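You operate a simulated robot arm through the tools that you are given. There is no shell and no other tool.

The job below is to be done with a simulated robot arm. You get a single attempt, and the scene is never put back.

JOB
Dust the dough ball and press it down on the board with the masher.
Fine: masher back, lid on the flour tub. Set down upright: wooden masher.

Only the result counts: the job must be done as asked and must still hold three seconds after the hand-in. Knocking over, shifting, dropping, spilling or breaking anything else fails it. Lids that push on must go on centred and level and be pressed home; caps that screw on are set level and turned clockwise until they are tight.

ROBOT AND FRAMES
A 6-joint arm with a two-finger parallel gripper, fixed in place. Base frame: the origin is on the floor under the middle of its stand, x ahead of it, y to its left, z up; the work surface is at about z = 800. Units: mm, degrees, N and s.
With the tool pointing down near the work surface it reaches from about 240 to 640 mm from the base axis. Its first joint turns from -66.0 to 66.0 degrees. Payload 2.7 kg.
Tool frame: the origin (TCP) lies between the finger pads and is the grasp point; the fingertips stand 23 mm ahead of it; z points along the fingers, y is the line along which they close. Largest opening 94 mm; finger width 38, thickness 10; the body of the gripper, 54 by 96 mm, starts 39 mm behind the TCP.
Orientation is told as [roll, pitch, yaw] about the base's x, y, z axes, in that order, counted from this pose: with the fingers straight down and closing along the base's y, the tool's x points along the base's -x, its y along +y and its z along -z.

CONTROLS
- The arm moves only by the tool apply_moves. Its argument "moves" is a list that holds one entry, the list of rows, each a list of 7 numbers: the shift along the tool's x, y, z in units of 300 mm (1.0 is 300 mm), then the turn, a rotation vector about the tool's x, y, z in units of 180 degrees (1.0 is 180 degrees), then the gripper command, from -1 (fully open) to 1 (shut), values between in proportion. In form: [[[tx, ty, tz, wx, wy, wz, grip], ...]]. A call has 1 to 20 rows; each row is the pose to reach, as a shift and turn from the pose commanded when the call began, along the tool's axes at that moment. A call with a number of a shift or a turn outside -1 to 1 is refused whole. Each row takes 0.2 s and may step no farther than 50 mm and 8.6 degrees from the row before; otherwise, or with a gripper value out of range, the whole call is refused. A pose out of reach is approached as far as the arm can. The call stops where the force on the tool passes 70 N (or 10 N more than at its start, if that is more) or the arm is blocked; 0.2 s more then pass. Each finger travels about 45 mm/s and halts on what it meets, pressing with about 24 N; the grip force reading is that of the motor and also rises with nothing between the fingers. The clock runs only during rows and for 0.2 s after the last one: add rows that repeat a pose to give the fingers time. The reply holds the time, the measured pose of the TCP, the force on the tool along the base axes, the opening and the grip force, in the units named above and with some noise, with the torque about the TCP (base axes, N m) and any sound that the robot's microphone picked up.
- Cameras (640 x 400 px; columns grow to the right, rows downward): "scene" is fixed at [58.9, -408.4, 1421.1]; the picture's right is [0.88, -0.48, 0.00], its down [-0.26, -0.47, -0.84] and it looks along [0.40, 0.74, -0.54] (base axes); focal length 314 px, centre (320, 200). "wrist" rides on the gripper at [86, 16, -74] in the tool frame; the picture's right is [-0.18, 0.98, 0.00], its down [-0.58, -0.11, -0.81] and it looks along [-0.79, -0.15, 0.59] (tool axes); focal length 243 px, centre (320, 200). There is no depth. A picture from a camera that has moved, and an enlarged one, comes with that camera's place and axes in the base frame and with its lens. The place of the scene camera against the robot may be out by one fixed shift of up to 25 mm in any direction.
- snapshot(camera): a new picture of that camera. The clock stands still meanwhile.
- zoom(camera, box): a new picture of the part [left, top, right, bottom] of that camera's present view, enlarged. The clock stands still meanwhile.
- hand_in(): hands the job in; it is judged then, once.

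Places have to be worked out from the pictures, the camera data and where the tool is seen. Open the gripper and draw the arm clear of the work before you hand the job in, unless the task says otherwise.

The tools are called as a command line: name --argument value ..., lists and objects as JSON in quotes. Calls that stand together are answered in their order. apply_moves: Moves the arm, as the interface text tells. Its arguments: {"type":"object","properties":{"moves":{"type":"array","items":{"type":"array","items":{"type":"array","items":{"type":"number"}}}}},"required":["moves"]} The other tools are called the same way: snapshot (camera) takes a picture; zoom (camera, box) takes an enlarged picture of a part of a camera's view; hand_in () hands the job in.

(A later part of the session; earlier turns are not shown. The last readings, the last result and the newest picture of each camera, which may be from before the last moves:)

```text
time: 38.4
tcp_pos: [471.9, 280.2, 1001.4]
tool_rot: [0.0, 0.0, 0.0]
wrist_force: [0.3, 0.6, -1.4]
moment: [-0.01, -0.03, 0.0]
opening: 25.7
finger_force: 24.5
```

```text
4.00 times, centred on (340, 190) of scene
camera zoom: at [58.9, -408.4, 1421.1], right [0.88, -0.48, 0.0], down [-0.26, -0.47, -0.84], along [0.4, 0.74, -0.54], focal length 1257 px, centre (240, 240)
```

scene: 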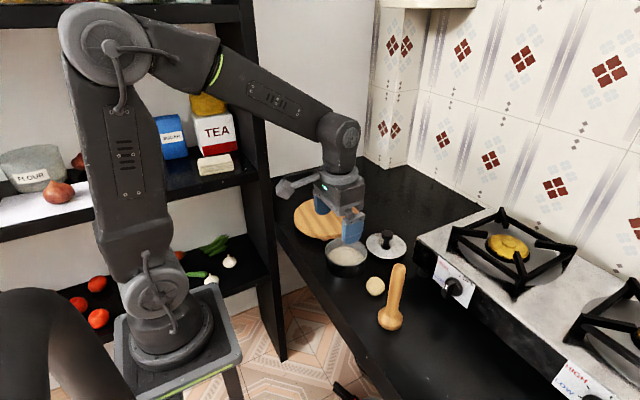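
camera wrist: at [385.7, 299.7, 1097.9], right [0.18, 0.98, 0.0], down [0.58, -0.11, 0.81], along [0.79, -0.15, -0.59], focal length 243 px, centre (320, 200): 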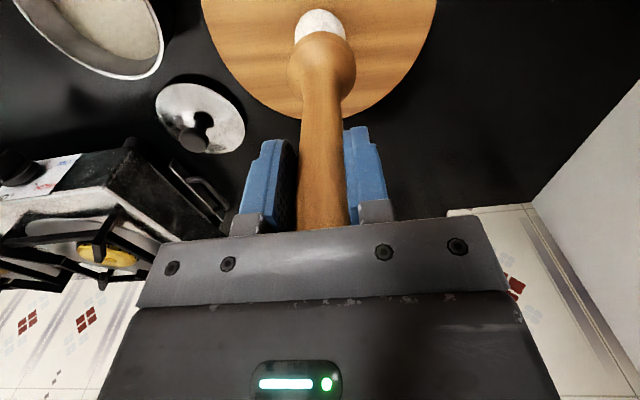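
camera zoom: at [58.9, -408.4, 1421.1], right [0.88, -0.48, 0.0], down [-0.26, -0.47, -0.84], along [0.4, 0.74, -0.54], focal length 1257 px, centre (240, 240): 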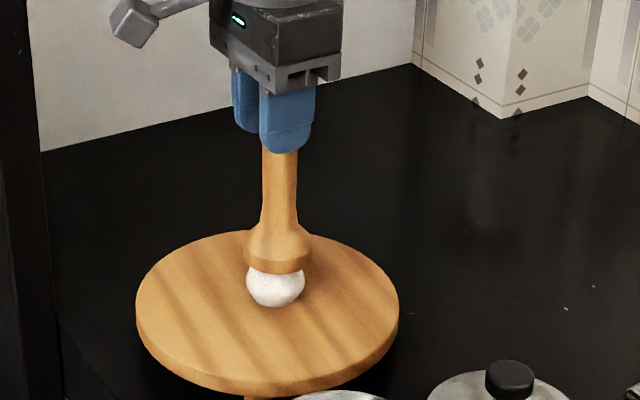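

Still nearly no force at 1001; the ball may be soft. I'll continue down 6 mm more in small steps.

apply_moves --moves '[[[0, 0, 0.007, 0, 0, 0, 0.9], [0, 0, 0.014, 0, 0, 0, 0.9], [0, 0, 0.02, 0, 0, 0, 0.9], [0, 0, 0.02, 0, 0, 0, 0.9]]]'

zoom --camera "scene" --box '[300, 170, 380, 230]'

zoom --camera "wrist" --box '[220, 0, 420, 125]'

```text
time: 39.4
tcp_pos: [471.4, 280.8, 994.7]
tool_rot: [0.1, 0.1, 0.0]
wrist_force: [-0.7, -1.0, 2.3]
moment: [-0.11, -0.04, 0.03]
opening: 25.7
finger_force: 23.8
```

```text
6.67 times, centred on (340, 200) of scene
camera zoom: at [58.8, -408.4, 1421.1], right [0.88, -0.48, 0.0], down [-0.26, -0.47, -0.84], along [0.4, 0.74, -0.54], focal length 2096 px, centre (187, 200)
```

zoom: 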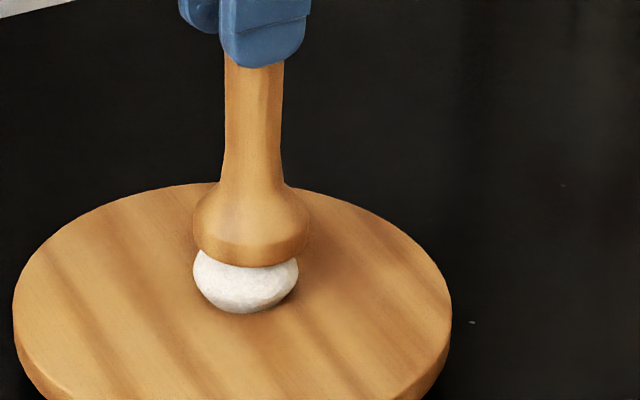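

```text
3.20 times, centred on (320, 62) of wrist
camera zoom: at [385.3, 298.6, 1068.6], right [0.18, 0.98, 0.0], down [0.58, -0.11, 0.81], along [0.79, -0.15, -0.59], focal length 776 px, centre (320, 640)
```

zoom: 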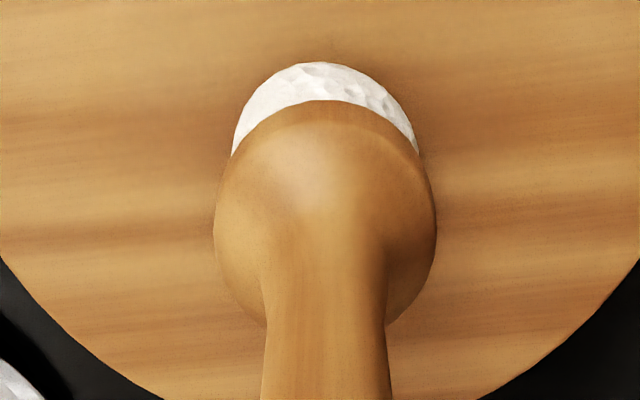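

The dough is flattening as the masher goes down. I'll keep pressing straight down in slow steps.

apply_moves --moves '[[[0, 0.002, 0.007, 0, 0, 0, 0.9], [0, 0.004, 0.014, 0, 0, 0, 0.9], [0, 0.004, 0.02, 0, 0, 0, 0.9], [0, 0.004, 0.02, 0, 0, 0, 0.9]]]'

zoom --camera "scene" --box '[300, 170, 380, 230]'

```text
time: 40.4
tcp_pos: [471.7, 283.1, 988.6]
tool_rot: [0.1, 0.0, 0.1]
wrist_force: [0.1, 0.2, 0.1]
moment: [-0.02, -0.02, -0.04]
opening: 25.8
finger_force: 24.1
```

```text
6.67 times, centred on (340, 200) of scene
camera zoom: at [58.9, -408.4, 1421.1], right [0.88, -0.48, 0.0], down [-0.26, -0.47, -0.84], along [0.4, 0.74, -0.54], focal length 2096 px, centre (187, 200)
```

zoom: 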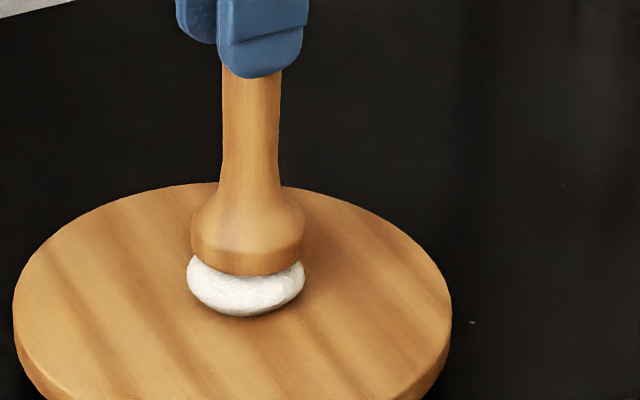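

The dough spreads with little force (plastic). I'll press another 6 mm.

apply_moves --moves '[[[0, 0, 0.007, 0, 0, 0, 0.9], [0, 0, 0.014, 0, 0, 0, 0.9], [0, 0, 0.02, 0, 0, 0, 0.9], [0, 0, 0.02, 0, 0, 0, 0.9]]]'

zoom --camera "scene" --box '[300, 170, 380, 230]'

```text
time: 41.4
tcp_pos: [473.0, 283.6, 981.9]
tool_rot: [0.1, 0.0, 0.1]
wrist_force: [0.2, 0.1, 0.7]
moment: [0.02, -0.03, 0.01]
opening: 25.7
finger_force: 23.8
```

```text
6.67 times, centred on (340, 200) of scene
camera zoom: at [58.9, -408.4, 1421.1], right [0.88, -0.48, 0.0], down [-0.26, -0.47, -0.84], along [0.4, 0.74, -0.54], focal length 2096 px, centre (187, 200)
```

zoom: 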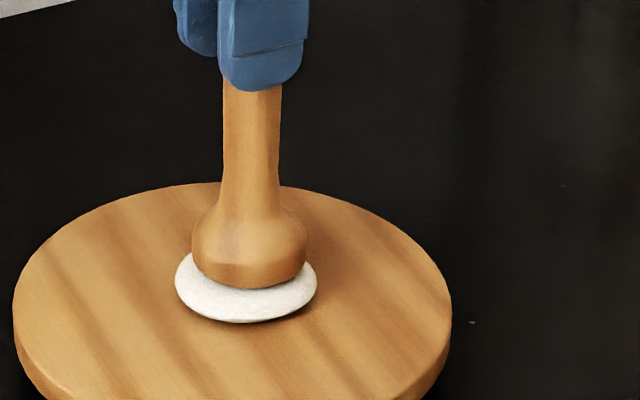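

Now about 19 mm thick. Pressing 5 mm more.

apply_moves --moves '[[[0, 0, 0.006, 0, 0, 0, 0.9], [0, 0, 0.012, 0, 0, 0, 0.9], [0, 0, 0.017, 0, 0, 0, 0.9], [0, 0, 0.017, 0, 0, 0, 0.9]]]'

zoom --camera "scene" --box '[300, 170, 380, 230]'

```text
time: 42.4
tcp_pos: [471.7, 283.6, 980.9]
tool_rot: [0.1, -0.4, 0.1]
wrist_force: [-3.0, -2.6, 30.3]
moment: [-0.25, 0.13, -0.05]
opening: 25.8
finger_force: 24.7
```

```text
6.67 times, centred on (340, 200) of scene
camera zoom: at [58.3, -408.7, 1421.0], right [0.88, -0.48, 0.0], down [-0.26, -0.47, -0.84], along [0.4, 0.74, -0.54], focal length 2096 px, centre (187, 200)
```

zoom: 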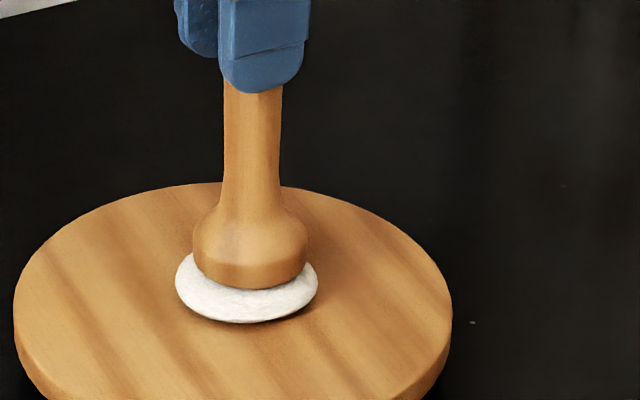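

The dough now resists firmly (30 N at 981, ~19 mm thick), apparently at its flattened limit. I'll press slightly more and hold briefly to confirm.

apply_moves --moves '[[[0, 0, 0.003, 0, 0, 0, 0.9], [0, 0, 0.005, 0, 0, 0, 0.9], [0, 0, 0.005, 0, 0, 0, 0.9], [0, 0, 0.005, 0, 0, 0, 0.9]]]'

zoom --camera "scene" --box '[300, 170, 380, 230]'

```text
time: 43.4
tcp_pos: [472.4, 283.7, 980.8]
tool_rot: [0.4, -0.7, 0.2]
wrist_force: [0.0, -2.1, 35.5]
moment: [-0.42, -0.16, -0.05]
opening: 25.9
finger_force: 24.3
```

```text
6.67 times, centred on (340, 200) of scene
camera zoom: at [58.3, -408.7, 1421.0], right [0.88, -0.48, 0.0], down [-0.26, -0.47, -0.84], along [0.4, 0.74, -0.54], focal length 2096 px, centre (187, 200)
```

zoom: 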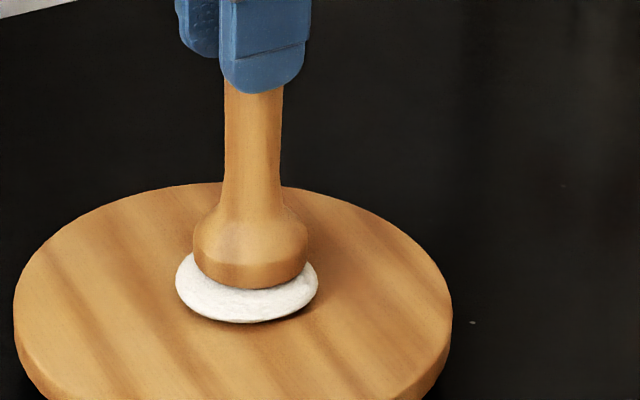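

It no longer yields at 35 N, so the dough is pressed flat. I'll lift the masher straight up.

apply_moves --moves '[[[0, 0, -0.01, 0, 0, 0, 0.9], [0, 0, -0.03, 0, 0, 0, 0.9], [0, 0, -0.06, 0, 0, 0, 0.9], [0, 0, -0.12, 0, 0, 0, 0.9], [0, 0, -0.2, 0, 0, 0, 0.9], [0, 0, -0.25, 0, 0, 0, 0.9], [0, 0, -0.25, 0, 0, 0, 0.9]]]'

zoom --camera "scene" --box '[270, 120, 450, 300]'

snapshot --camera "wrist"

```text
time: 45.0
tcp_pos: [471.6, 284.4, 1051.4]
tool_rot: [0.1, -0.1, 0.1]
wrist_force: [-0.5, -0.1, -1.0]
moment: [0.01, 0.0, -0.01]
opening: 25.5
finger_force: 23.7
```

```text
2.22 times, centred on (360, 210) of scene
camera zoom: at [58.9, -408.4, 1421.1], right [0.88, -0.48, 0.0], down [-0.26, -0.47, -0.84], along [0.4, 0.74, -0.54], focal length 699 px, centre (231, 178)
```

zoom: 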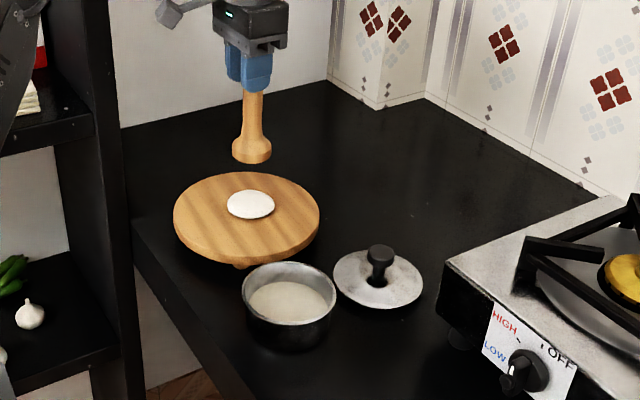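

```text
taken
camera wrist: at [384.5, 301.4, 1125.8], right [0.18, 0.98, 0.0], down [0.58, -0.11, 0.81], along [0.79, -0.15, -0.59], focal length 243 px, centre (320, 200)
```

wrist: 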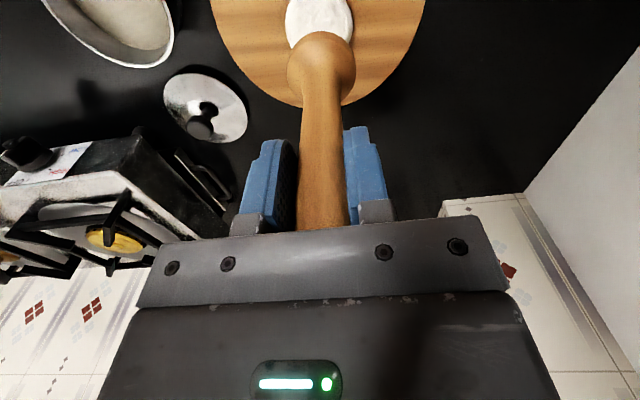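

The dough is a flat disc on the board. Next I carry the masher back toward its place at (408,-98.4).

apply_moves --moves '[[[0.01, -0.05, 0, 0, 0, 0, 0.9], [0.03, -0.14, 0, 0, 0, 0, 0.9], [0.05, -0.25, 0, 0, 0, 0, 0.9], [0.07, -0.36, 0, 0, 0, 0, 0.9], [0.09, -0.47, 0, 0, 0, 0, 0.9], [0.11, -0.58, 0, 0, 0, 0, 0.9], [0.13, -0.69, 0, 0, 0, 0, 0.9], [0.15, -0.8, 0, 0, 0, 0, 0.9], [0.16, -0.88, 0, 0, 0, 0, 0.9], [0.17, -0.93, 0, 0, 0, 0, 0.9], [0.17, -0.95, 0, 0, 0, 0, 0.9], [0.17, -0.95, 0, 0, 0, 0, 0.9]]]'

```text
time: 47.6
tcp_pos: [419.7, -1.8, 1051.6]
tool_rot: [-0.1, 0.1, 0.1]
wrist_force: [-0.3, 0.4, -0.6]
moment: [-0.01, 0.01, 0.01]
opening: 25.5
finger_force: 24.0
```

I'm at (420,-2) now; finishing the traverse to above the masher's original spot.

apply_moves --moves '[[[0.01, -0.06, 0, 0, 0, 0, 0.9], [0.02, -0.14, 0, 0, 0, 0, 0.9], [0.03, -0.23, 0, 0, 0, 0, 0.9], [0.039, -0.3, 0, 0, 0, 0, 0.9], [0.039, -0.322, 0, 0, 0, 0, 0.9], [0.039, -0.322, 0, 0, 0, 0, 0.9], [0.039, -0.322, 0, 0, 0, 0, 0.9]]]'

snapshot --camera "wrist"

zoom --camera "scene" --box '[300, 140, 460, 340]'

```text
time: 49.2
tcp_pos: [408.5, -97.6, 1052.0]
tool_rot: [0.1, -0.1, 0.2]
wrist_force: [0.9, 0.2, -0.8]
moment: [0.02, 0.03, 0.0]
opening: 25.8
finger_force: 23.4
```

```text
taken
camera wrist: at [322.6, -80.1, 1125.3], right [0.18, 0.98, 0.0], down [0.58, -0.11, 0.81], along [0.79, -0.15, -0.59], focal length 243 px, centre (320, 200)
```

wrist: 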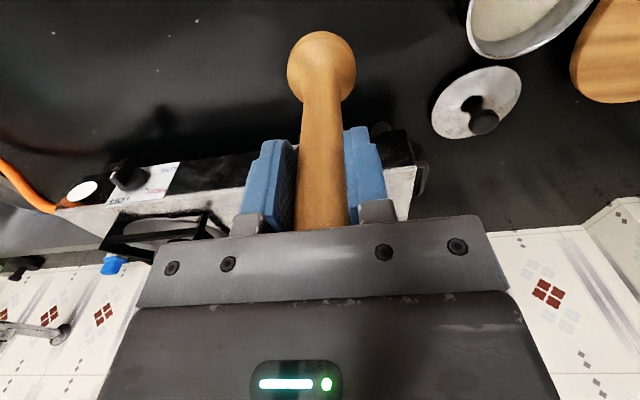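

```text
2.00 times, centred on (380, 240) of scene
camera zoom: at [58.9, -408.4, 1421.1], right [0.88, -0.48, 0.0], down [-0.26, -0.47, -0.84], along [0.4, 0.74, -0.54], focal length 629 px, centre (200, 120)
```

zoom: 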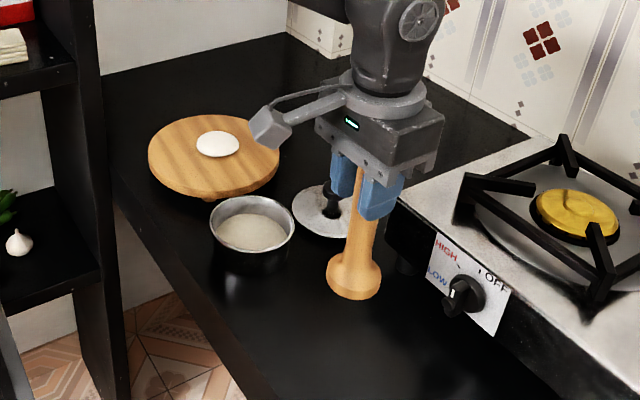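

I'm above the original spot (within about 1 mm). I'll lower to about 3 mm above the counter.

apply_moves --moves '[[[0, -0.002, 0.06, 0, 0, 0, 0.9], [0, -0.002, 0.13, 0, 0, 0, 0.9], [0, -0.002, 0.2, 0, 0, 0, 0.9], [0, -0.002, 0.27, 0, 0, 0, 0.9], [0, -0.002, 0.33, 0, 0, 0, 0.9], [0, -0.002, 0.37, 0, 0, 0, 0.9], [0, -0.002, 0.39, 0, 0, 0, 0.9], [0, -0.002, 0.4, 0, 0, 0, 0.9], [0, -0.002, 0.4, 0, 0, 0, 0.9]]]'

zoom --camera "scene" --box '[340, 210, 460, 330]'

```text
time: 51.2
tcp_pos: [409.6, -98.2, 930.3]
tool_rot: [0.0, 0.0, 0.1]
wrist_force: [-0.6, -0.1, -1.9]
moment: [0.0, -0.03, 0.0]
opening: 25.4
finger_force: 24.1
```

```text
3.33 times, centred on (400, 270) of scene
camera zoom: at [58.9, -408.4, 1421.1], right [0.88, -0.48, 0.0], down [-0.26, -0.47, -0.84], along [0.4, 0.74, -0.54], focal length 1048 px, centre (53, -33)
```

zoom: 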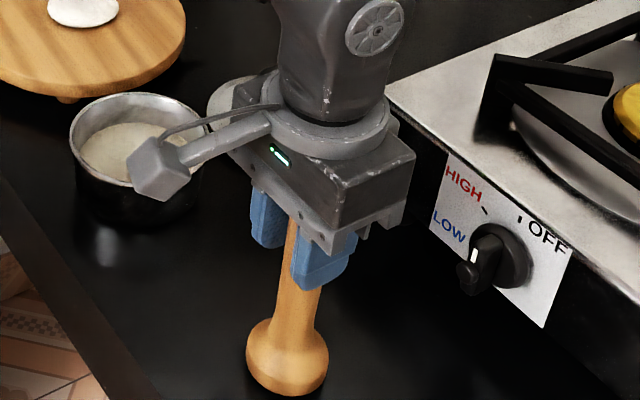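

The base is in the same image place as originally, about 1–2 mm above the counter. I'll lower 2 mm until I feel contact.

apply_moves --moves '[[[0.002, 0, 0.003, 0, 0, 0, 0.9], [0.002, 0, 0.0065, 0, 0, 0, 0.9], [0.002, 0, 0.0065, 0, 0, 0, 0.9]]]'

```text
time: 52.0
tcp_pos: [407.7, -99.0, 928.1]
tool_rot: [-0.2, 0.0, 0.1]
wrist_force: [0.4, -0.1, 1.6]
moment: [0.06, -0.05, 0.0]
opening: 25.4
finger_force: 24.0
```

Light contact with the counter (≈3 N). I'll lower half a millimetre more, then open slowly and rise straight up.

apply_moves --moves '[[[0, 0, 0.0015, 0, 0, 0, 0.9], [0, 0, 0.0015, 0, 0, 0, 0.5], [0, 0, 0.0015, 0, 0, 0, 0.4], [0, 0, 0.0015, 0, 0, 0, 0.2], [0, 0, 0.0015, 0, 0, 0, -0.1], [0, 0, 0.0015, 0, 0, 0, -0.4], [0, 0, 0.0015, 0, 0, 0, -0.4], [0, 0, -0.03, 0, 0, 0, -0.4], [0, 0, -0.1, 0, 0, 0, -0.4], [0, 0, -0.2, 0, 0, 0, -0.4], [0, 0, -0.32, 0, 0, 0, -0.4], [0, 0, -0.45, 0, 0, 0, -0.4], [0, 0, -0.45, 0, 0, 0, -0.4]]]'

snapshot --camera "wrist"

zoom --camera "scene" --box '[320, 180, 470, 340]'

```text
time: 54.8
tcp_pos: [411.5, -97.4, 1063.1]
tool_rot: [0.1, 0.0, 0.1]
wrist_force: [-0.3, -0.1, -0.1]
moment: [0.01, 0.0, 0.0]
opening: 66.1
finger_force: 0.1
```

```text
taken
camera wrist: at [324.6, -80.7, 1138.1], right [0.18, 0.98, 0.0], down [0.58, -0.11, 0.81], along [0.79, -0.15, -0.59], focal length 243 px, centre (320, 200)
```

wrist: 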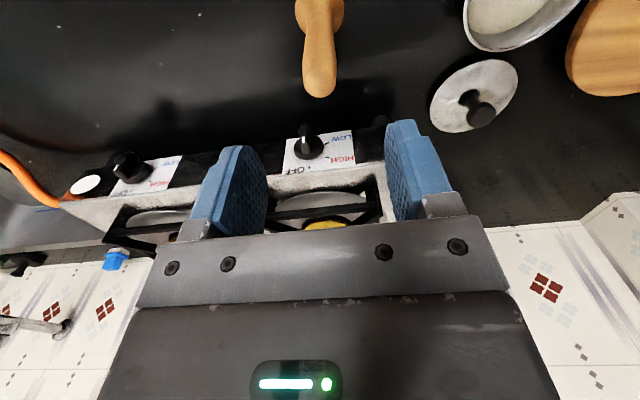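

```text
2.50 times, centred on (395, 260) of scene
camera zoom: at [58.9, -408.4, 1421.1], right [0.88, -0.48, 0.0], down [-0.26, -0.47, -0.84], along [0.4, 0.74, -0.54], focal length 786 px, centre (132, 50)
```

zoom: 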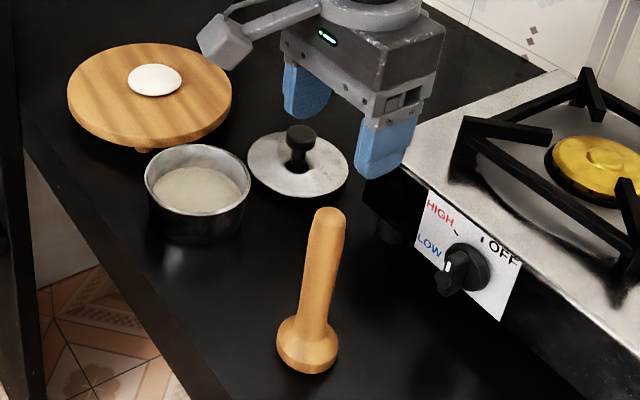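

Masher stands upright in its original place. Next I move over to view the lid from above at about (557,100).

apply_moves --moves '[[[-0.06, 0.08, 0, 0, 0, 0, -0.4], [-0.13, 0.18, 0, 0, 0, 0, -0.4], [-0.2, 0.28, 0, 0, 0, 0, -0.4], [-0.27, 0.38, 0, 0, 0, 0, -0.4], [-0.34, 0.48, 0, 0, 0, 0, -0.4], [-0.41, 0.58, 0.04, 0, 0, 0, -0.4], [-0.46, 0.64, 0.12, 0, 0, 0, -0.4], [-0.487, 0.658, 0.21, 0, 0, 0, -0.4], [-0.487, 0.658, 0.21, 0, 0, 0, -0.4]]]'

snapshot --camera "wrist"

zoom --camera "scene" --box '[320, 150, 470, 290]'

```text
time: 56.8
tcp_pos: [555.4, 98.3, 1001.8]
tool_rot: [0.0, 0.1, 0.0]
wrist_force: [0.3, -0.5, 0.1]
moment: [0.0, -0.01, -0.01]
opening: 65.7
finger_force: 0.0
```

```text
taken
camera wrist: at [469.1, 115.5, 1075.9], right [0.18, 0.98, 0.0], down [0.58, -0.11, 0.81], along [0.79, -0.15, -0.59], focal length 243 px, centre (320, 200)
```

wrist: 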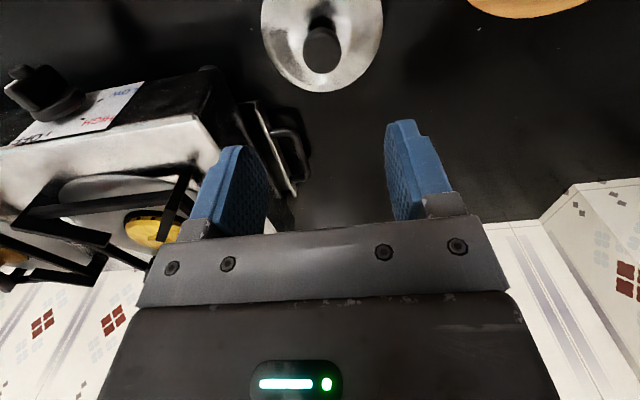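

```text
2.86 times, centred on (395, 220) of scene
camera zoom: at [58.9, -408.4, 1421.1], right [0.88, -0.48, 0.0], down [-0.26, -0.47, -0.84], along [0.4, 0.74, -0.54], focal length 898 px, centre (106, 143)
```

zoom: 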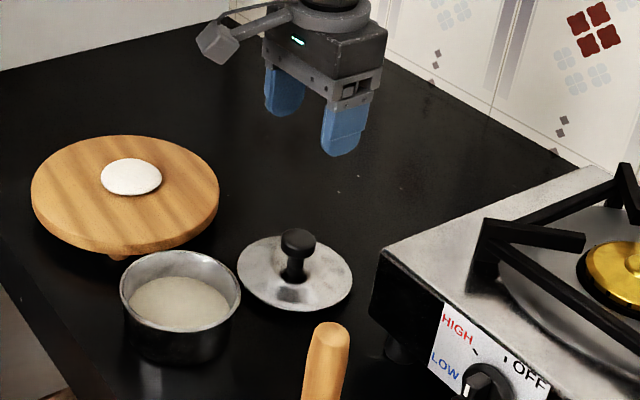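

Knob top reads at (558,100). I'll zoom in on the lid to judge knob height and lid profile before grasping.

zoom --camera "scene" --box '[350, 215, 420, 265]'

zoom --camera "wrist" --box '[240, 0, 400, 100]'

zoom --camera "scene" --box '[310, 220, 390, 290]'

```text
8.00 times, centred on (385, 240) of scene
camera zoom: at [58.9, -408.4, 1421.1], right [0.88, -0.48, 0.0], down [-0.26, -0.47, -0.84], along [0.4, 0.74, -0.54], focal length 2515 px, centre (-200, -120)
```

zoom: 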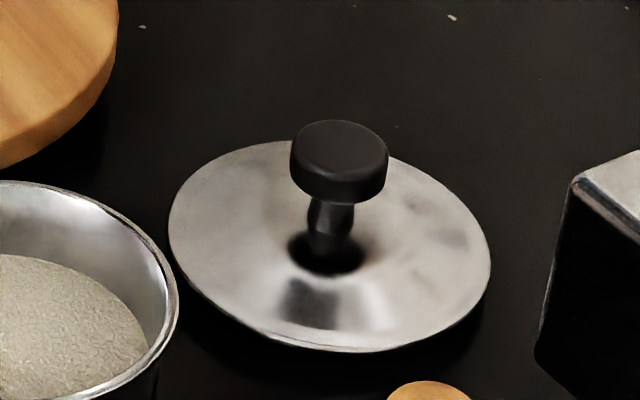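

```text
4.00 times, centred on (320, 50) of wrist
camera zoom: at [469.1, 115.5, 1075.9], right [0.18, 0.98, 0.0], down [0.58, -0.11, 0.81], along [0.79, -0.15, -0.59], focal length 970 px, centre (320, 800)
```

zoom: 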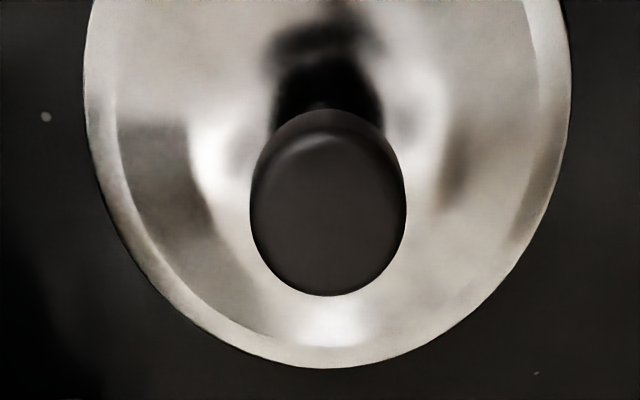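

```text
5.71 times, centred on (350, 255) of scene
camera zoom: at [58.9, -408.4, 1421.1], right [0.88, -0.48, 0.0], down [-0.26, -0.47, -0.84], along [0.4, 0.74, -0.54], focal length 1796 px, centre (149, -114)
```

zoom: 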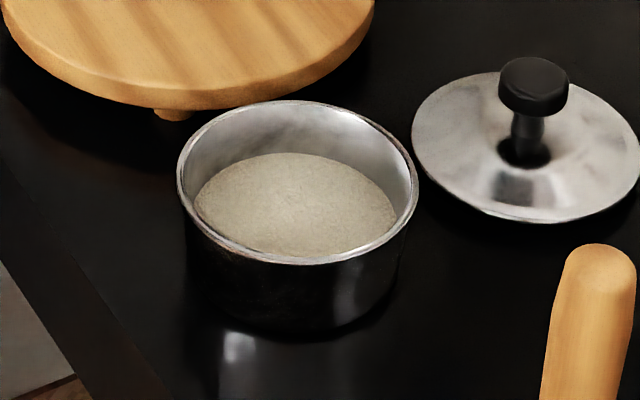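

The knob is Ø34 with its head at about z 835–848, and the lid (Ø118) will hide the tub from the wrist camera once held. So I'll first take a careful wrist view of the empty tub, drawing back to x ≈ 370.

apply_moves --moves '[[[0.1, 0, 0, 0, 0, 0, -1], [0.22, 0, 0, 0, 0, 0, -1], [0.34, 0, 0, 0, 0, 0, -1], [0.46, 0, 0, 0, 0, 0, -1], [0.56, 0, 0, 0, 0, 0, -1], [0.617, 0, 0, 0, 0, 0, -1], [0.617, 0, 0, 0, 0, 0, -1], [0.617, 0, 0, 0, 0, 0, -1]]]'

zoom --camera "wrist" --box '[240, 20, 416, 130]'

snapshot --camera "wrist"

```text
time: 58.6
tcp_pos: [369.5, 96.6, 1001.1]
tool_rot: [0.0, 0.1, 0.0]
wrist_force: [0.2, 1.1, -0.9]
moment: [-0.04, 0.0, -0.01]
opening: 93.9
finger_force: 0.1
```

```text
3.64 times, centred on (328, 75) of wrist
camera zoom: at [283.0, 114.0, 1075.9], right [0.18, 0.98, 0.0], down [0.58, -0.11, 0.81], along [0.79, -0.15, -0.59], focal length 882 px, centre (291, 654)
```

zoom: 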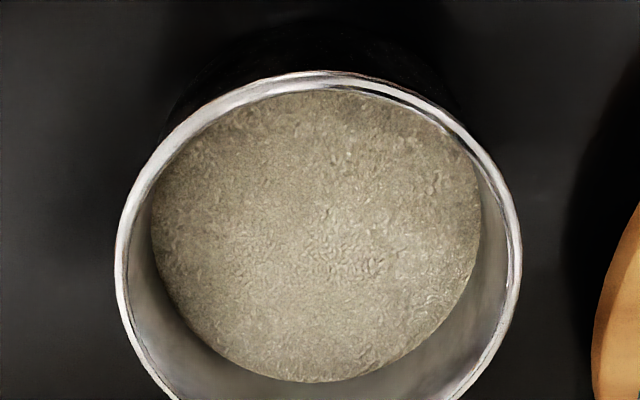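

```text
taken
camera wrist: at [283.0, 114.0, 1075.9], right [0.18, 0.98, 0.0], down [0.58, -0.11, 0.81], along [0.79, -0.15, -0.59], focal length 243 px, centre (320, 200)
```

wrist: 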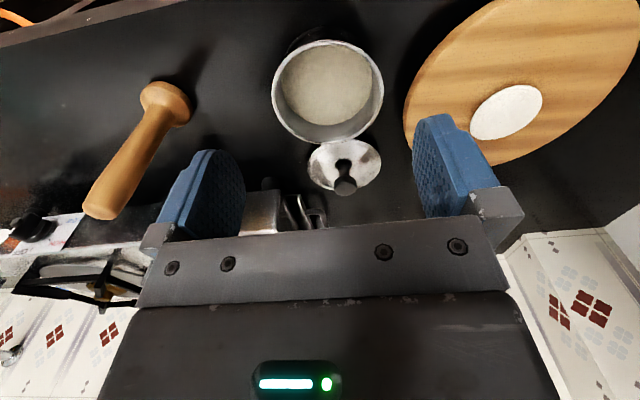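

My ellipse-centre estimate for the tub needs correcting for perspective, so I'll take a tighter zoom including the whole rim.

zoom --camera "wrist" --box '[256, 30, 400, 150]'

zoom --camera "wrist" --box '[290, 125, 400, 205]'

zoom --camera "scene" --box '[320, 230, 370, 285]'

```text
3.33 times, centred on (328, 90) of wrist
camera zoom: at [283.0, 114.0, 1075.9], right [0.18, 0.98, 0.0], down [0.58, -0.11, 0.81], along [0.79, -0.15, -0.59], focal length 809 px, centre (293, 567)
```

zoom: 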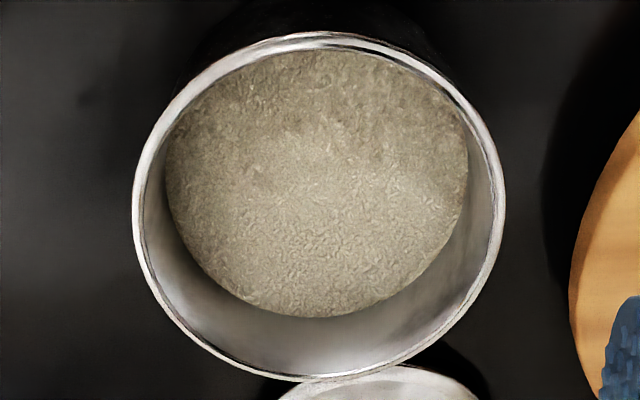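

```text
5.00 times, centred on (345, 165) of wrist
camera zoom: at [283.0, 114.0, 1075.9], right [0.18, 0.98, 0.0], down [0.58, -0.11, 0.81], along [0.79, -0.15, -0.59], focal length 1213 px, centre (195, 375)
```

zoom: 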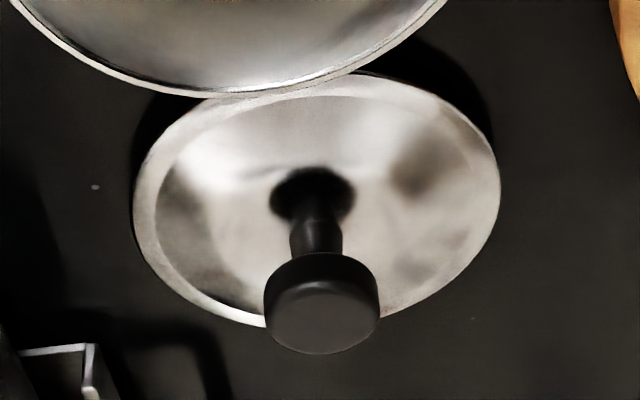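

```text
7.27 times, centred on (345, 258) of scene
camera zoom: at [58.9, -408.4, 1421.1], right [0.88, -0.48, 0.0], down [-0.26, -0.47, -0.84], along [0.4, 0.74, -0.54], focal length 2286 px, centre (138, -218)
```

zoom: 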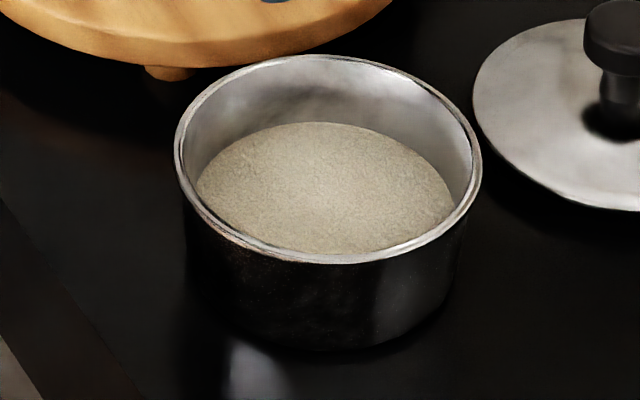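

The corrected fit puts the tub centre near (421,96), rim z ≈ 847, r ≈ 56, and the knob near (560,100.5) with its top ≈ z 851. I'll take one closer tub view to pin the centre down.

apply_moves --moves '[[[-0.03, 0, 0.08, 0, 0, 0, -1], [-0.06, 0, 0.16, 0, 0, 0, -1], [-0.083, 0, 0.237, 0, 0, 0, -1], [-0.083, 0, 0.237, 0, 0, 0, -1], [-0.083, 0, 0.237, 0, 0, 0, -1]]]'

snapshot --camera "wrist"

zoom --camera "wrist" --box '[230, 25, 422, 185]'

```text
time: 59.8
tcp_pos: [396.5, 97.0, 929.7]
tool_rot: [0.0, 0.0, 0.1]
wrist_force: [0.0, 0.1, 0.9]
moment: [0.03, -0.01, 0.01]
opening: 94.0
finger_force: 0.1
```

```text
taken
camera wrist: at [309.4, 114.4, 1004.3], right [0.18, 0.98, 0.0], down [0.58, -0.11, 0.81], along [0.79, -0.15, -0.59], focal length 243 px, centre (320, 200)
```

wrist: 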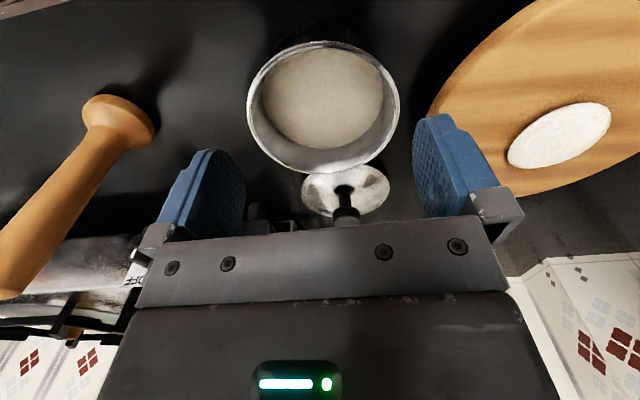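

```text
2.50 times, centred on (326, 105) of wrist
camera zoom: at [309.4, 114.4, 1004.3], right [0.18, 0.98, 0.0], down [0.58, -0.11, 0.81], along [0.79, -0.15, -0.59], focal length 606 px, centre (305, 438)
```

zoom: 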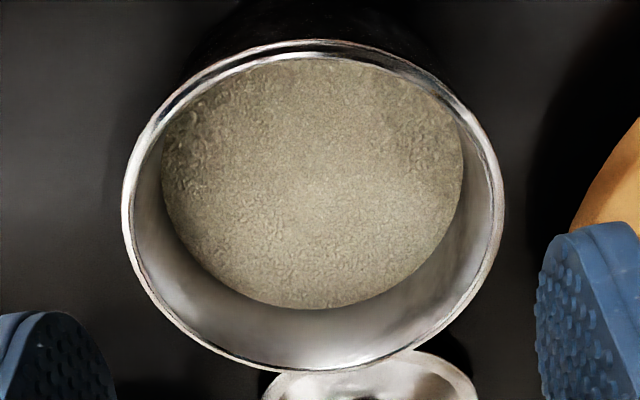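

The two views agree: tub centre ≈ (421.5,96) and rim z ≈ 846. I'll now go above the lid knob with fingers at 60 mm and stop at TCP ≈ 875 to check alignment.

apply_moves --moves '[[[-0.06, 0, -0.03, 0, 0, 0, -0.28], [-0.16, 0.002, -0.06, 0, 0, 0, -0.28], [-0.28, 0.005, -0.06, 0, 0, 0, -0.28], [-0.4, 0.008, -0.06, 0, 0, 0, -0.28], [-0.5, 0.01, -0.03, 0, 0, 0, -0.28], [-0.548, 0.01, 0.06, 0, 0, 0, -0.28], [-0.548, 0.01, 0.14, 0, 0, 0, -0.28], [-0.548, 0.01, 0.182, 0, 0, 0, -0.28], [-0.548, 0.01, 0.182, 0, 0, 0, -0.28]]]'

snapshot --camera "wrist"

zoom --camera "scene" --box '[340, 180, 450, 270]'

```text
time: 61.8
tcp_pos: [558.6, 101.5, 873.6]
tool_rot: [0.0, 0.0, 0.0]
wrist_force: [0.6, 0.2, -0.7]
moment: [0.0, 0.01, 0.01]
opening: 60.4
finger_force: 0.1
```

```text
taken
camera wrist: at [472.6, 119.5, 948.9], right [0.18, 0.98, 0.0], down [0.58, -0.11, 0.81], along [0.79, -0.15, -0.59], focal length 243 px, centre (320, 200)
```

wrist: 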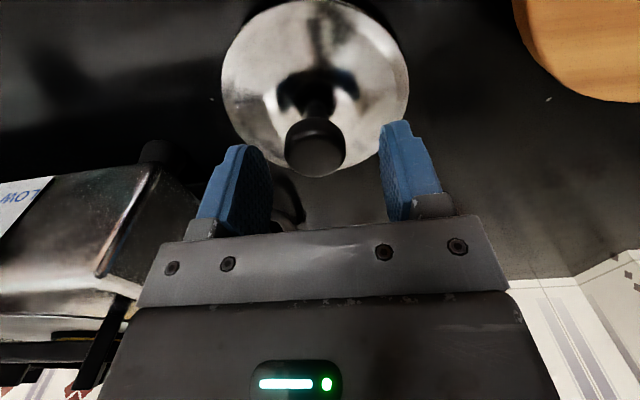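

```text
4.44 times, centred on (395, 225) of scene
camera zoom: at [58.9, -408.4, 1421.1], right [0.88, -0.48, 0.0], down [-0.26, -0.47, -0.84], along [0.4, 0.74, -0.54], focal length 1397 px, centre (-13, 89)
```

zoom: 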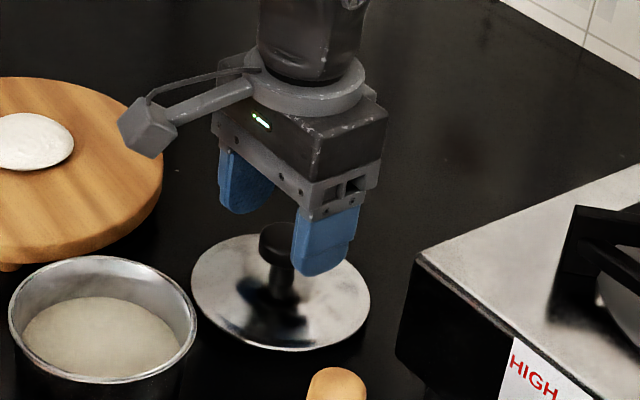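

Knob reads at (561,100.8), about 3 mm to −y and 2.5 mm to +x of the finger centre. I'll correct that, descend to TCP ≈ 843 and look before closing.

apply_moves --moves '[[[-0.008, -0.01, 0, 0, 0, 0, -0.28], [-0.008, -0.01, 0.03, 0, 0, 0, -0.28], [-0.008, -0.01, 0.06, 0, 0, 0, -0.28], [-0.008, -0.01, 0.085, 0, 0, 0, -0.28], [-0.008, -0.01, 0.1, 0, 0, 0, -0.28], [-0.008, -0.01, 0.1, 0, 0, 0, -0.28]]]'

zoom --camera "wrist" --box '[200, 80, 440, 240]'

zoom --camera "scene" --box '[340, 190, 440, 270]'

```text
time: 63.2
tcp_pos: [560.7, 98.4, 845.6]
tool_rot: [0.0, 0.0, 0.1]
wrist_force: [0.9, 0.2, 0.2]
moment: [0.02, 0.01, 0.01]
opening: 60.6
finger_force: 0.1
```

```text
2.50 times, centred on (320, 160) of wrist
camera zoom: at [474.8, 116.1, 919.5], right [0.18, 0.98, 0.0], down [0.58, -0.11, 0.81], along [0.79, -0.15, -0.59], focal length 606 px, centre (320, 300)
```

zoom: 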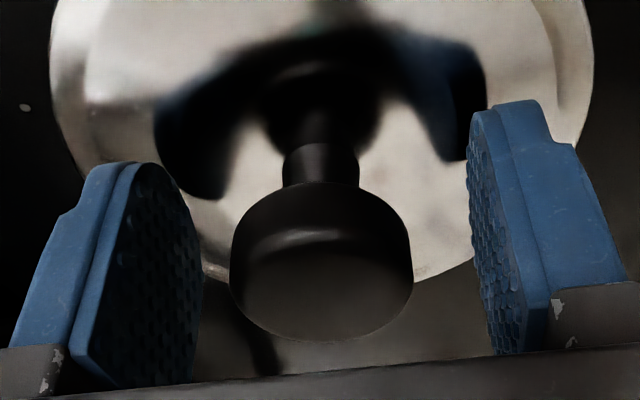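

```text
5.00 times, centred on (390, 230) of scene
camera zoom: at [58.9, -408.4, 1421.1], right [0.88, -0.48, 0.0], down [-0.26, -0.47, -0.84], along [0.4, 0.74, -0.54], focal length 1572 px, centre (-30, 50)
```

zoom: 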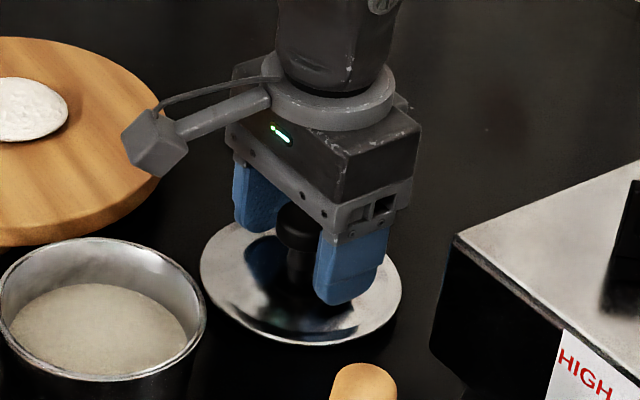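

The knob is centred between the fingers (within 1 mm). Closing on the knob head.

apply_moves --moves '[[[-0.003, 0, 0, 0, 0, 0, 0], [-0.003, 0, 0, 0, 0, 0, 0.2], [-0.003, 0, 0, 0, 0, 0, 0.4], [-0.003, 0, 0, 0, 0, 0, 0.6], [-0.003, 0, 0, 0, 0, 0, 0.6], [-0.003, 0, 0, 0, 0, 0, 0.6]]]'

zoom --camera "wrist" --box '[200, 80, 440, 240]'

```text
time: 64.6
tcp_pos: [562.0, 97.7, 844.5]
tool_rot: [0.0, 0.0, 0.0]
wrist_force: [-0.7, -0.3, -0.3]
moment: [-0.01, 0.03, 0.0]
opening: 33.1
finger_force: 24.1
```

```text
2.50 times, centred on (320, 160) of wrist
camera zoom: at [476.0, 116.0, 919.5], right [0.18, 0.98, 0.0], down [0.58, -0.11, 0.81], along [0.79, -0.15, -0.59], focal length 606 px, centre (320, 300)
```

zoom: 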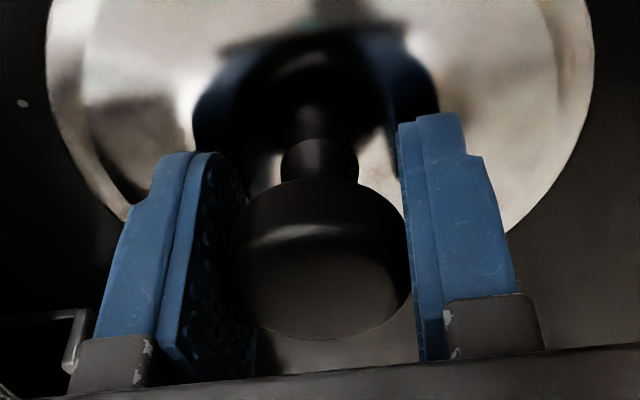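

Knob gripped (33.1 mm, 24 N). I'll lift the lid straight up by 85 mm and check it hangs level.

apply_moves --moves '[[[0, 0, -0.01, 0, 0, 0, 0.7], [0, 0, -0.04, 0, 0, 0, 0.7], [0, 0, -0.1, 0, 0, 0, 0.7], [0, 0, -0.17, 0, 0, 0, 0.7], [0, 0, -0.24, 0, 0, 0, 0.7], [0, 0, -0.283, 0, 0, 0, 0.7], [0, 0, -0.283, 0, 0, 0, 0.7]]]'

snapshot --camera "wrist"

zoom --camera "scene" --box '[320, 170, 440, 270]'

```text
time: 66.2
tcp_pos: [560.5, 97.9, 931.3]
tool_rot: [0.0, 0.1, 0.0]
wrist_force: [0.1, -0.6, -0.3]
moment: [-0.01, 0.0, 0.0]
opening: 33.4
finger_force: 23.9
```

```text
taken
camera wrist: at [474.9, 114.9, 1004.8], right [0.18, 0.98, 0.0], down [0.58, -0.11, 0.81], along [0.79, -0.15, -0.59], focal length 243 px, centre (320, 200)
```

wrist: 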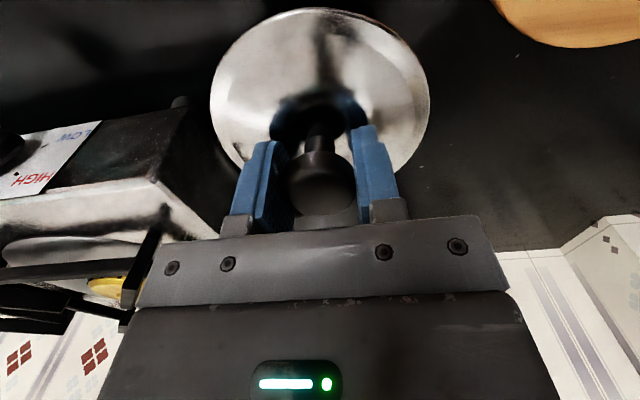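

```text
4.00 times, centred on (380, 220) of scene
camera zoom: at [58.9, -408.4, 1421.1], right [0.88, -0.48, 0.0], down [-0.26, -0.47, -0.84], along [0.4, 0.74, -0.54], focal length 1257 px, centre (80, 120)
```

zoom: 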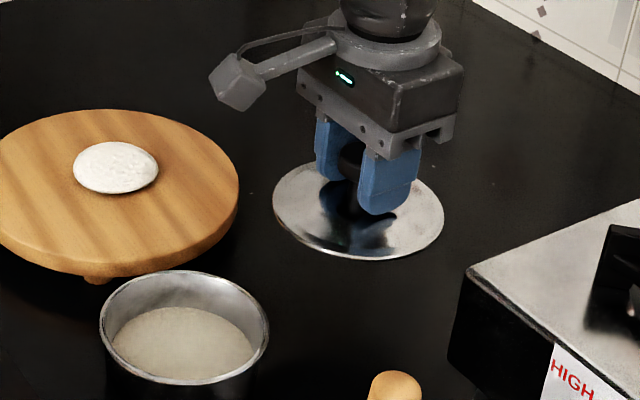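

I'll zoom to check whether the lid hangs level in the grip.

zoom --camera "wrist" --box '[200, 0, 440, 160]'

zoom --camera "wrist" --box '[200, 80, 440, 240]'

zoom --camera "scene" --box '[370, 190, 450, 250]'

```text
2.50 times, centred on (320, 80) of wrist
camera zoom: at [474.9, 114.9, 1004.8], right [0.18, 0.98, 0.0], down [0.58, -0.11, 0.81], along [0.79, -0.15, -0.59], focal length 606 px, centre (320, 500)
```

zoom: 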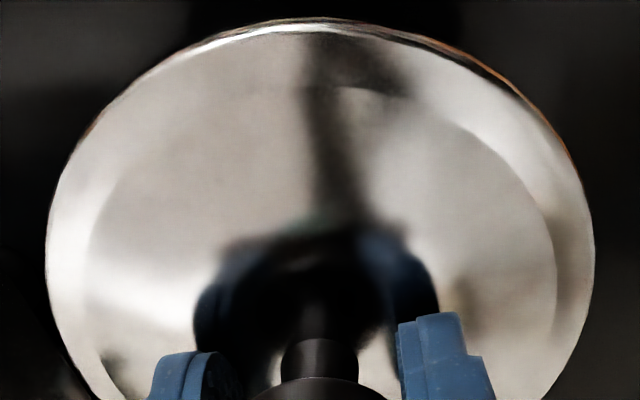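

```text
2.50 times, centred on (320, 160) of wrist
camera zoom: at [474.9, 114.9, 1004.8], right [0.18, 0.98, 0.0], down [0.58, -0.11, 0.81], along [0.79, -0.15, -0.59], focal length 606 px, centre (320, 300)
```

zoom: 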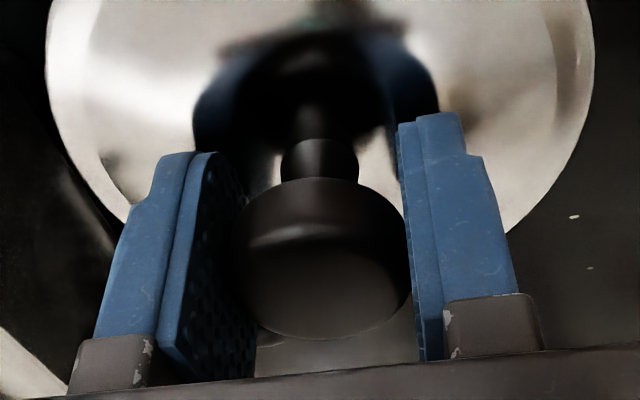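

```text
6.67 times, centred on (410, 220) of scene
camera zoom: at [58.9, -408.4, 1421.1], right [0.88, -0.48, 0.0], down [-0.26, -0.47, -0.84], along [0.4, 0.74, -0.54], focal length 2096 px, centre (-280, 67)
```

zoom: 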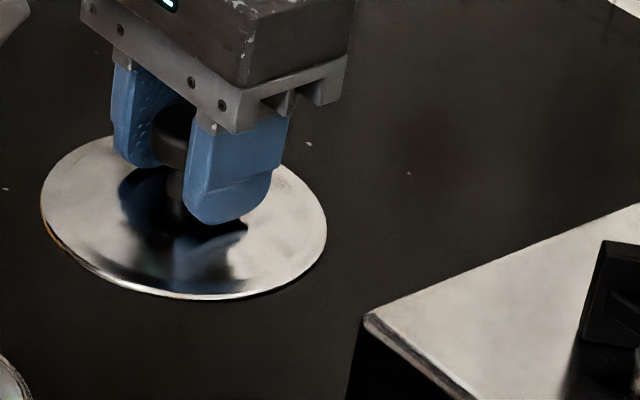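

The lid view is identical to when it sat on the counter, so it hangs level; its centre is ≈ (87,-16) from the camera. I'll carry it over the tub centre.

apply_moves --moves '[[[0.04, -0.001, 0, 0, 0, 0, 0.7], [0.12, -0.003, 0, 0, 0, 0, 0.7], [0.2, -0.005, 0, 0, 0, 0, 0.7], [0.28, -0.007, 0, 0, 0, 0, 0.7], [0.36, -0.008, 0, 0, 0, 0, 0.7], [0.43, -0.0093, 0, 0, 0, 0, 0.7], [0.47, -0.0093, 0, 0, 0, 0, 0.7], [0.47, -0.0093, 0, 0, 0, 0, 0.7], [0.47, -0.0093, 0, 0, 0, 0, 0.7]]]'

zoom --camera "scene" --box '[305, 190, 395, 290]'

snapshot --camera "wrist"

```text
time: 68.2
tcp_pos: [422.2, 96.1, 929.5]
tool_rot: [0.0, 0.0, 0.2]
wrist_force: [0.3, -0.4, -1.0]
moment: [0.02, 0.04, 0.01]
opening: 33.0
finger_force: 23.7
```

```text
4.00 times, centred on (350, 240) of scene
camera zoom: at [58.9, -408.4, 1421.1], right [0.88, -0.48, 0.0], down [-0.26, -0.47, -0.84], along [0.4, 0.74, -0.54], focal length 1257 px, centre (200, 40)
```

zoom: 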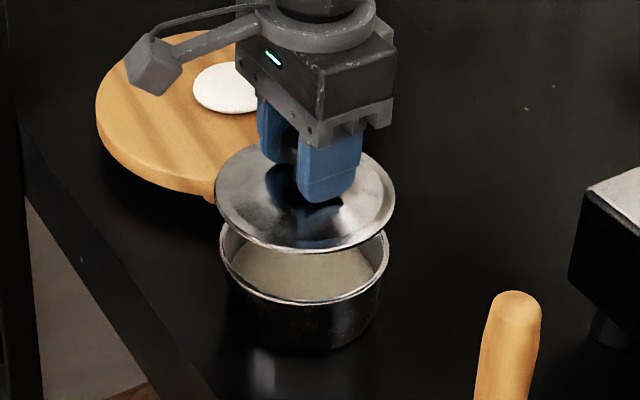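

```text
taken
camera wrist: at [334.0, 113.8, 1004.1], right [0.18, 0.98, 0.0], down [0.58, -0.11, 0.81], along [0.79, -0.15, -0.59], focal length 243 px, centre (320, 200)
```

wrist: 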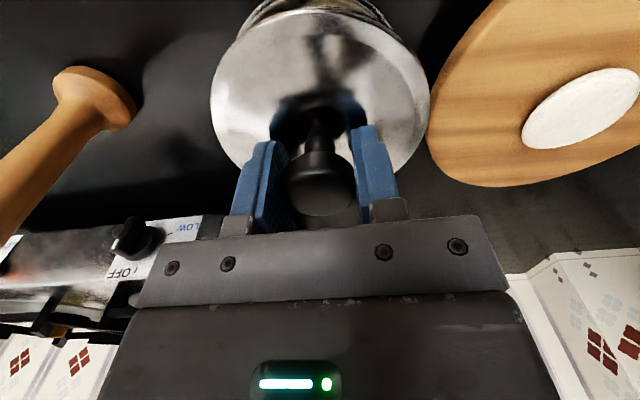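

In the scene view the lid hovers nearly centred above the tub. I'll zoom in more to measure the remaining offset.

zoom --camera "scene" --box '[318, 222, 378, 272]'

zoom --camera "wrist" --box '[200, 0, 440, 160]'

```text
8.00 times, centred on (348, 247) of scene
camera zoom: at [58.9, -408.4, 1421.1], right [0.88, -0.48, 0.0], down [-0.26, -0.47, -0.84], along [0.4, 0.74, -0.54], focal length 2515 px, centre (96, -176)
```

zoom: 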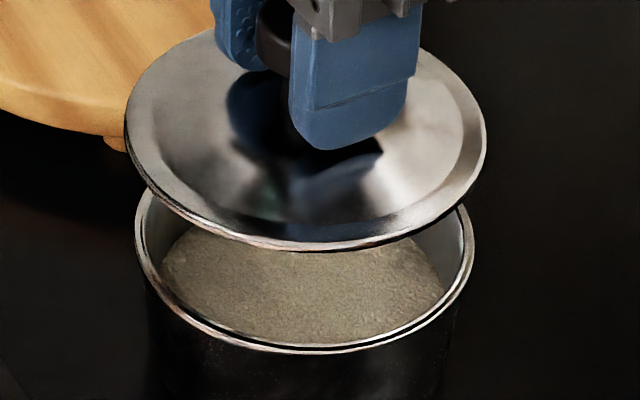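

```text
2.50 times, centred on (320, 80) of wrist
camera zoom: at [334.0, 113.8, 1004.1], right [0.18, 0.98, 0.0], down [0.58, -0.11, 0.81], along [0.79, -0.15, -0.59], focal length 606 px, centre (320, 500)
```

zoom: 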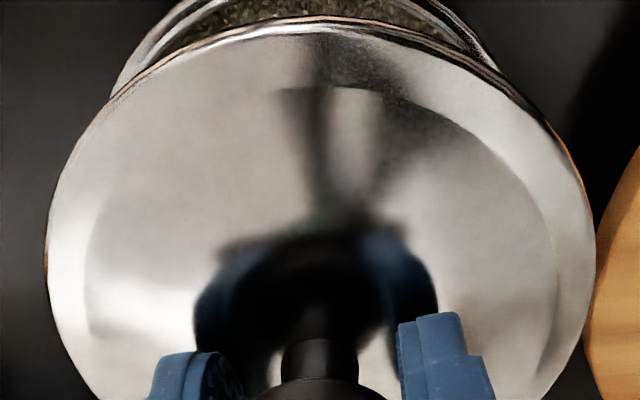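

Scene and wrist views both suggest the lid should shift about (+1.1,-1.0) mm. I'll apply that and lower to TCP ≈ 899, just above the rim, to compare again.

apply_moves --moves '[[[-0.0037, -0.0033, 0.02, 0, 0, 0, 0.7], [-0.0037, -0.0033, 0.045, 0, 0, 0, 0.7], [-0.0037, -0.0033, 0.07, 0, 0, 0, 0.7], [-0.0037, -0.0033, 0.09, 0, 0, 0, 0.7], [-0.0037, -0.0033, 0.102, 0, 0, 0, 0.7], [-0.0037, -0.0033, 0.102, 0, 0, 0, 0.7]]]'

zoom --camera "scene" --box '[318, 222, 378, 272]'

zoom --camera "wrist" --box '[200, 0, 440, 160]'

```text
time: 69.6
tcp_pos: [422.2, 94.7, 898.6]
tool_rot: [0.0, 0.0, 0.2]
wrist_force: [0.6, 0.6, -0.9]
moment: [0.02, 0.04, -0.06]
opening: 33.1
finger_force: 23.7
```

```text
8.00 times, centred on (348, 247) of scene
camera zoom: at [58.9, -408.4, 1421.1], right [0.88, -0.48, 0.0], down [-0.26, -0.47, -0.84], along [0.4, 0.74, -0.54], focal length 2515 px, centre (96, -176)
```

zoom: 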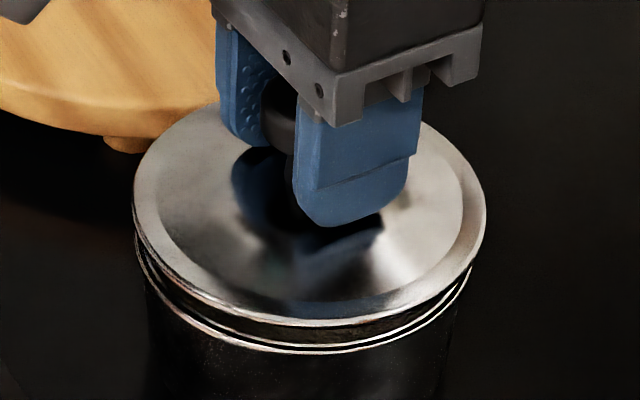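

```text
2.50 times, centred on (320, 80) of wrist
camera zoom: at [336.1, 112.3, 973.1], right [0.18, 0.98, 0.0], down [0.58, -0.11, 0.81], along [0.79, -0.15, -0.59], focal length 606 px, centre (320, 500)
```

zoom: 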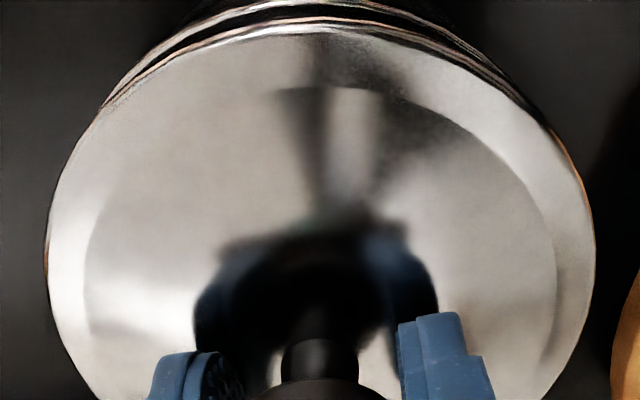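

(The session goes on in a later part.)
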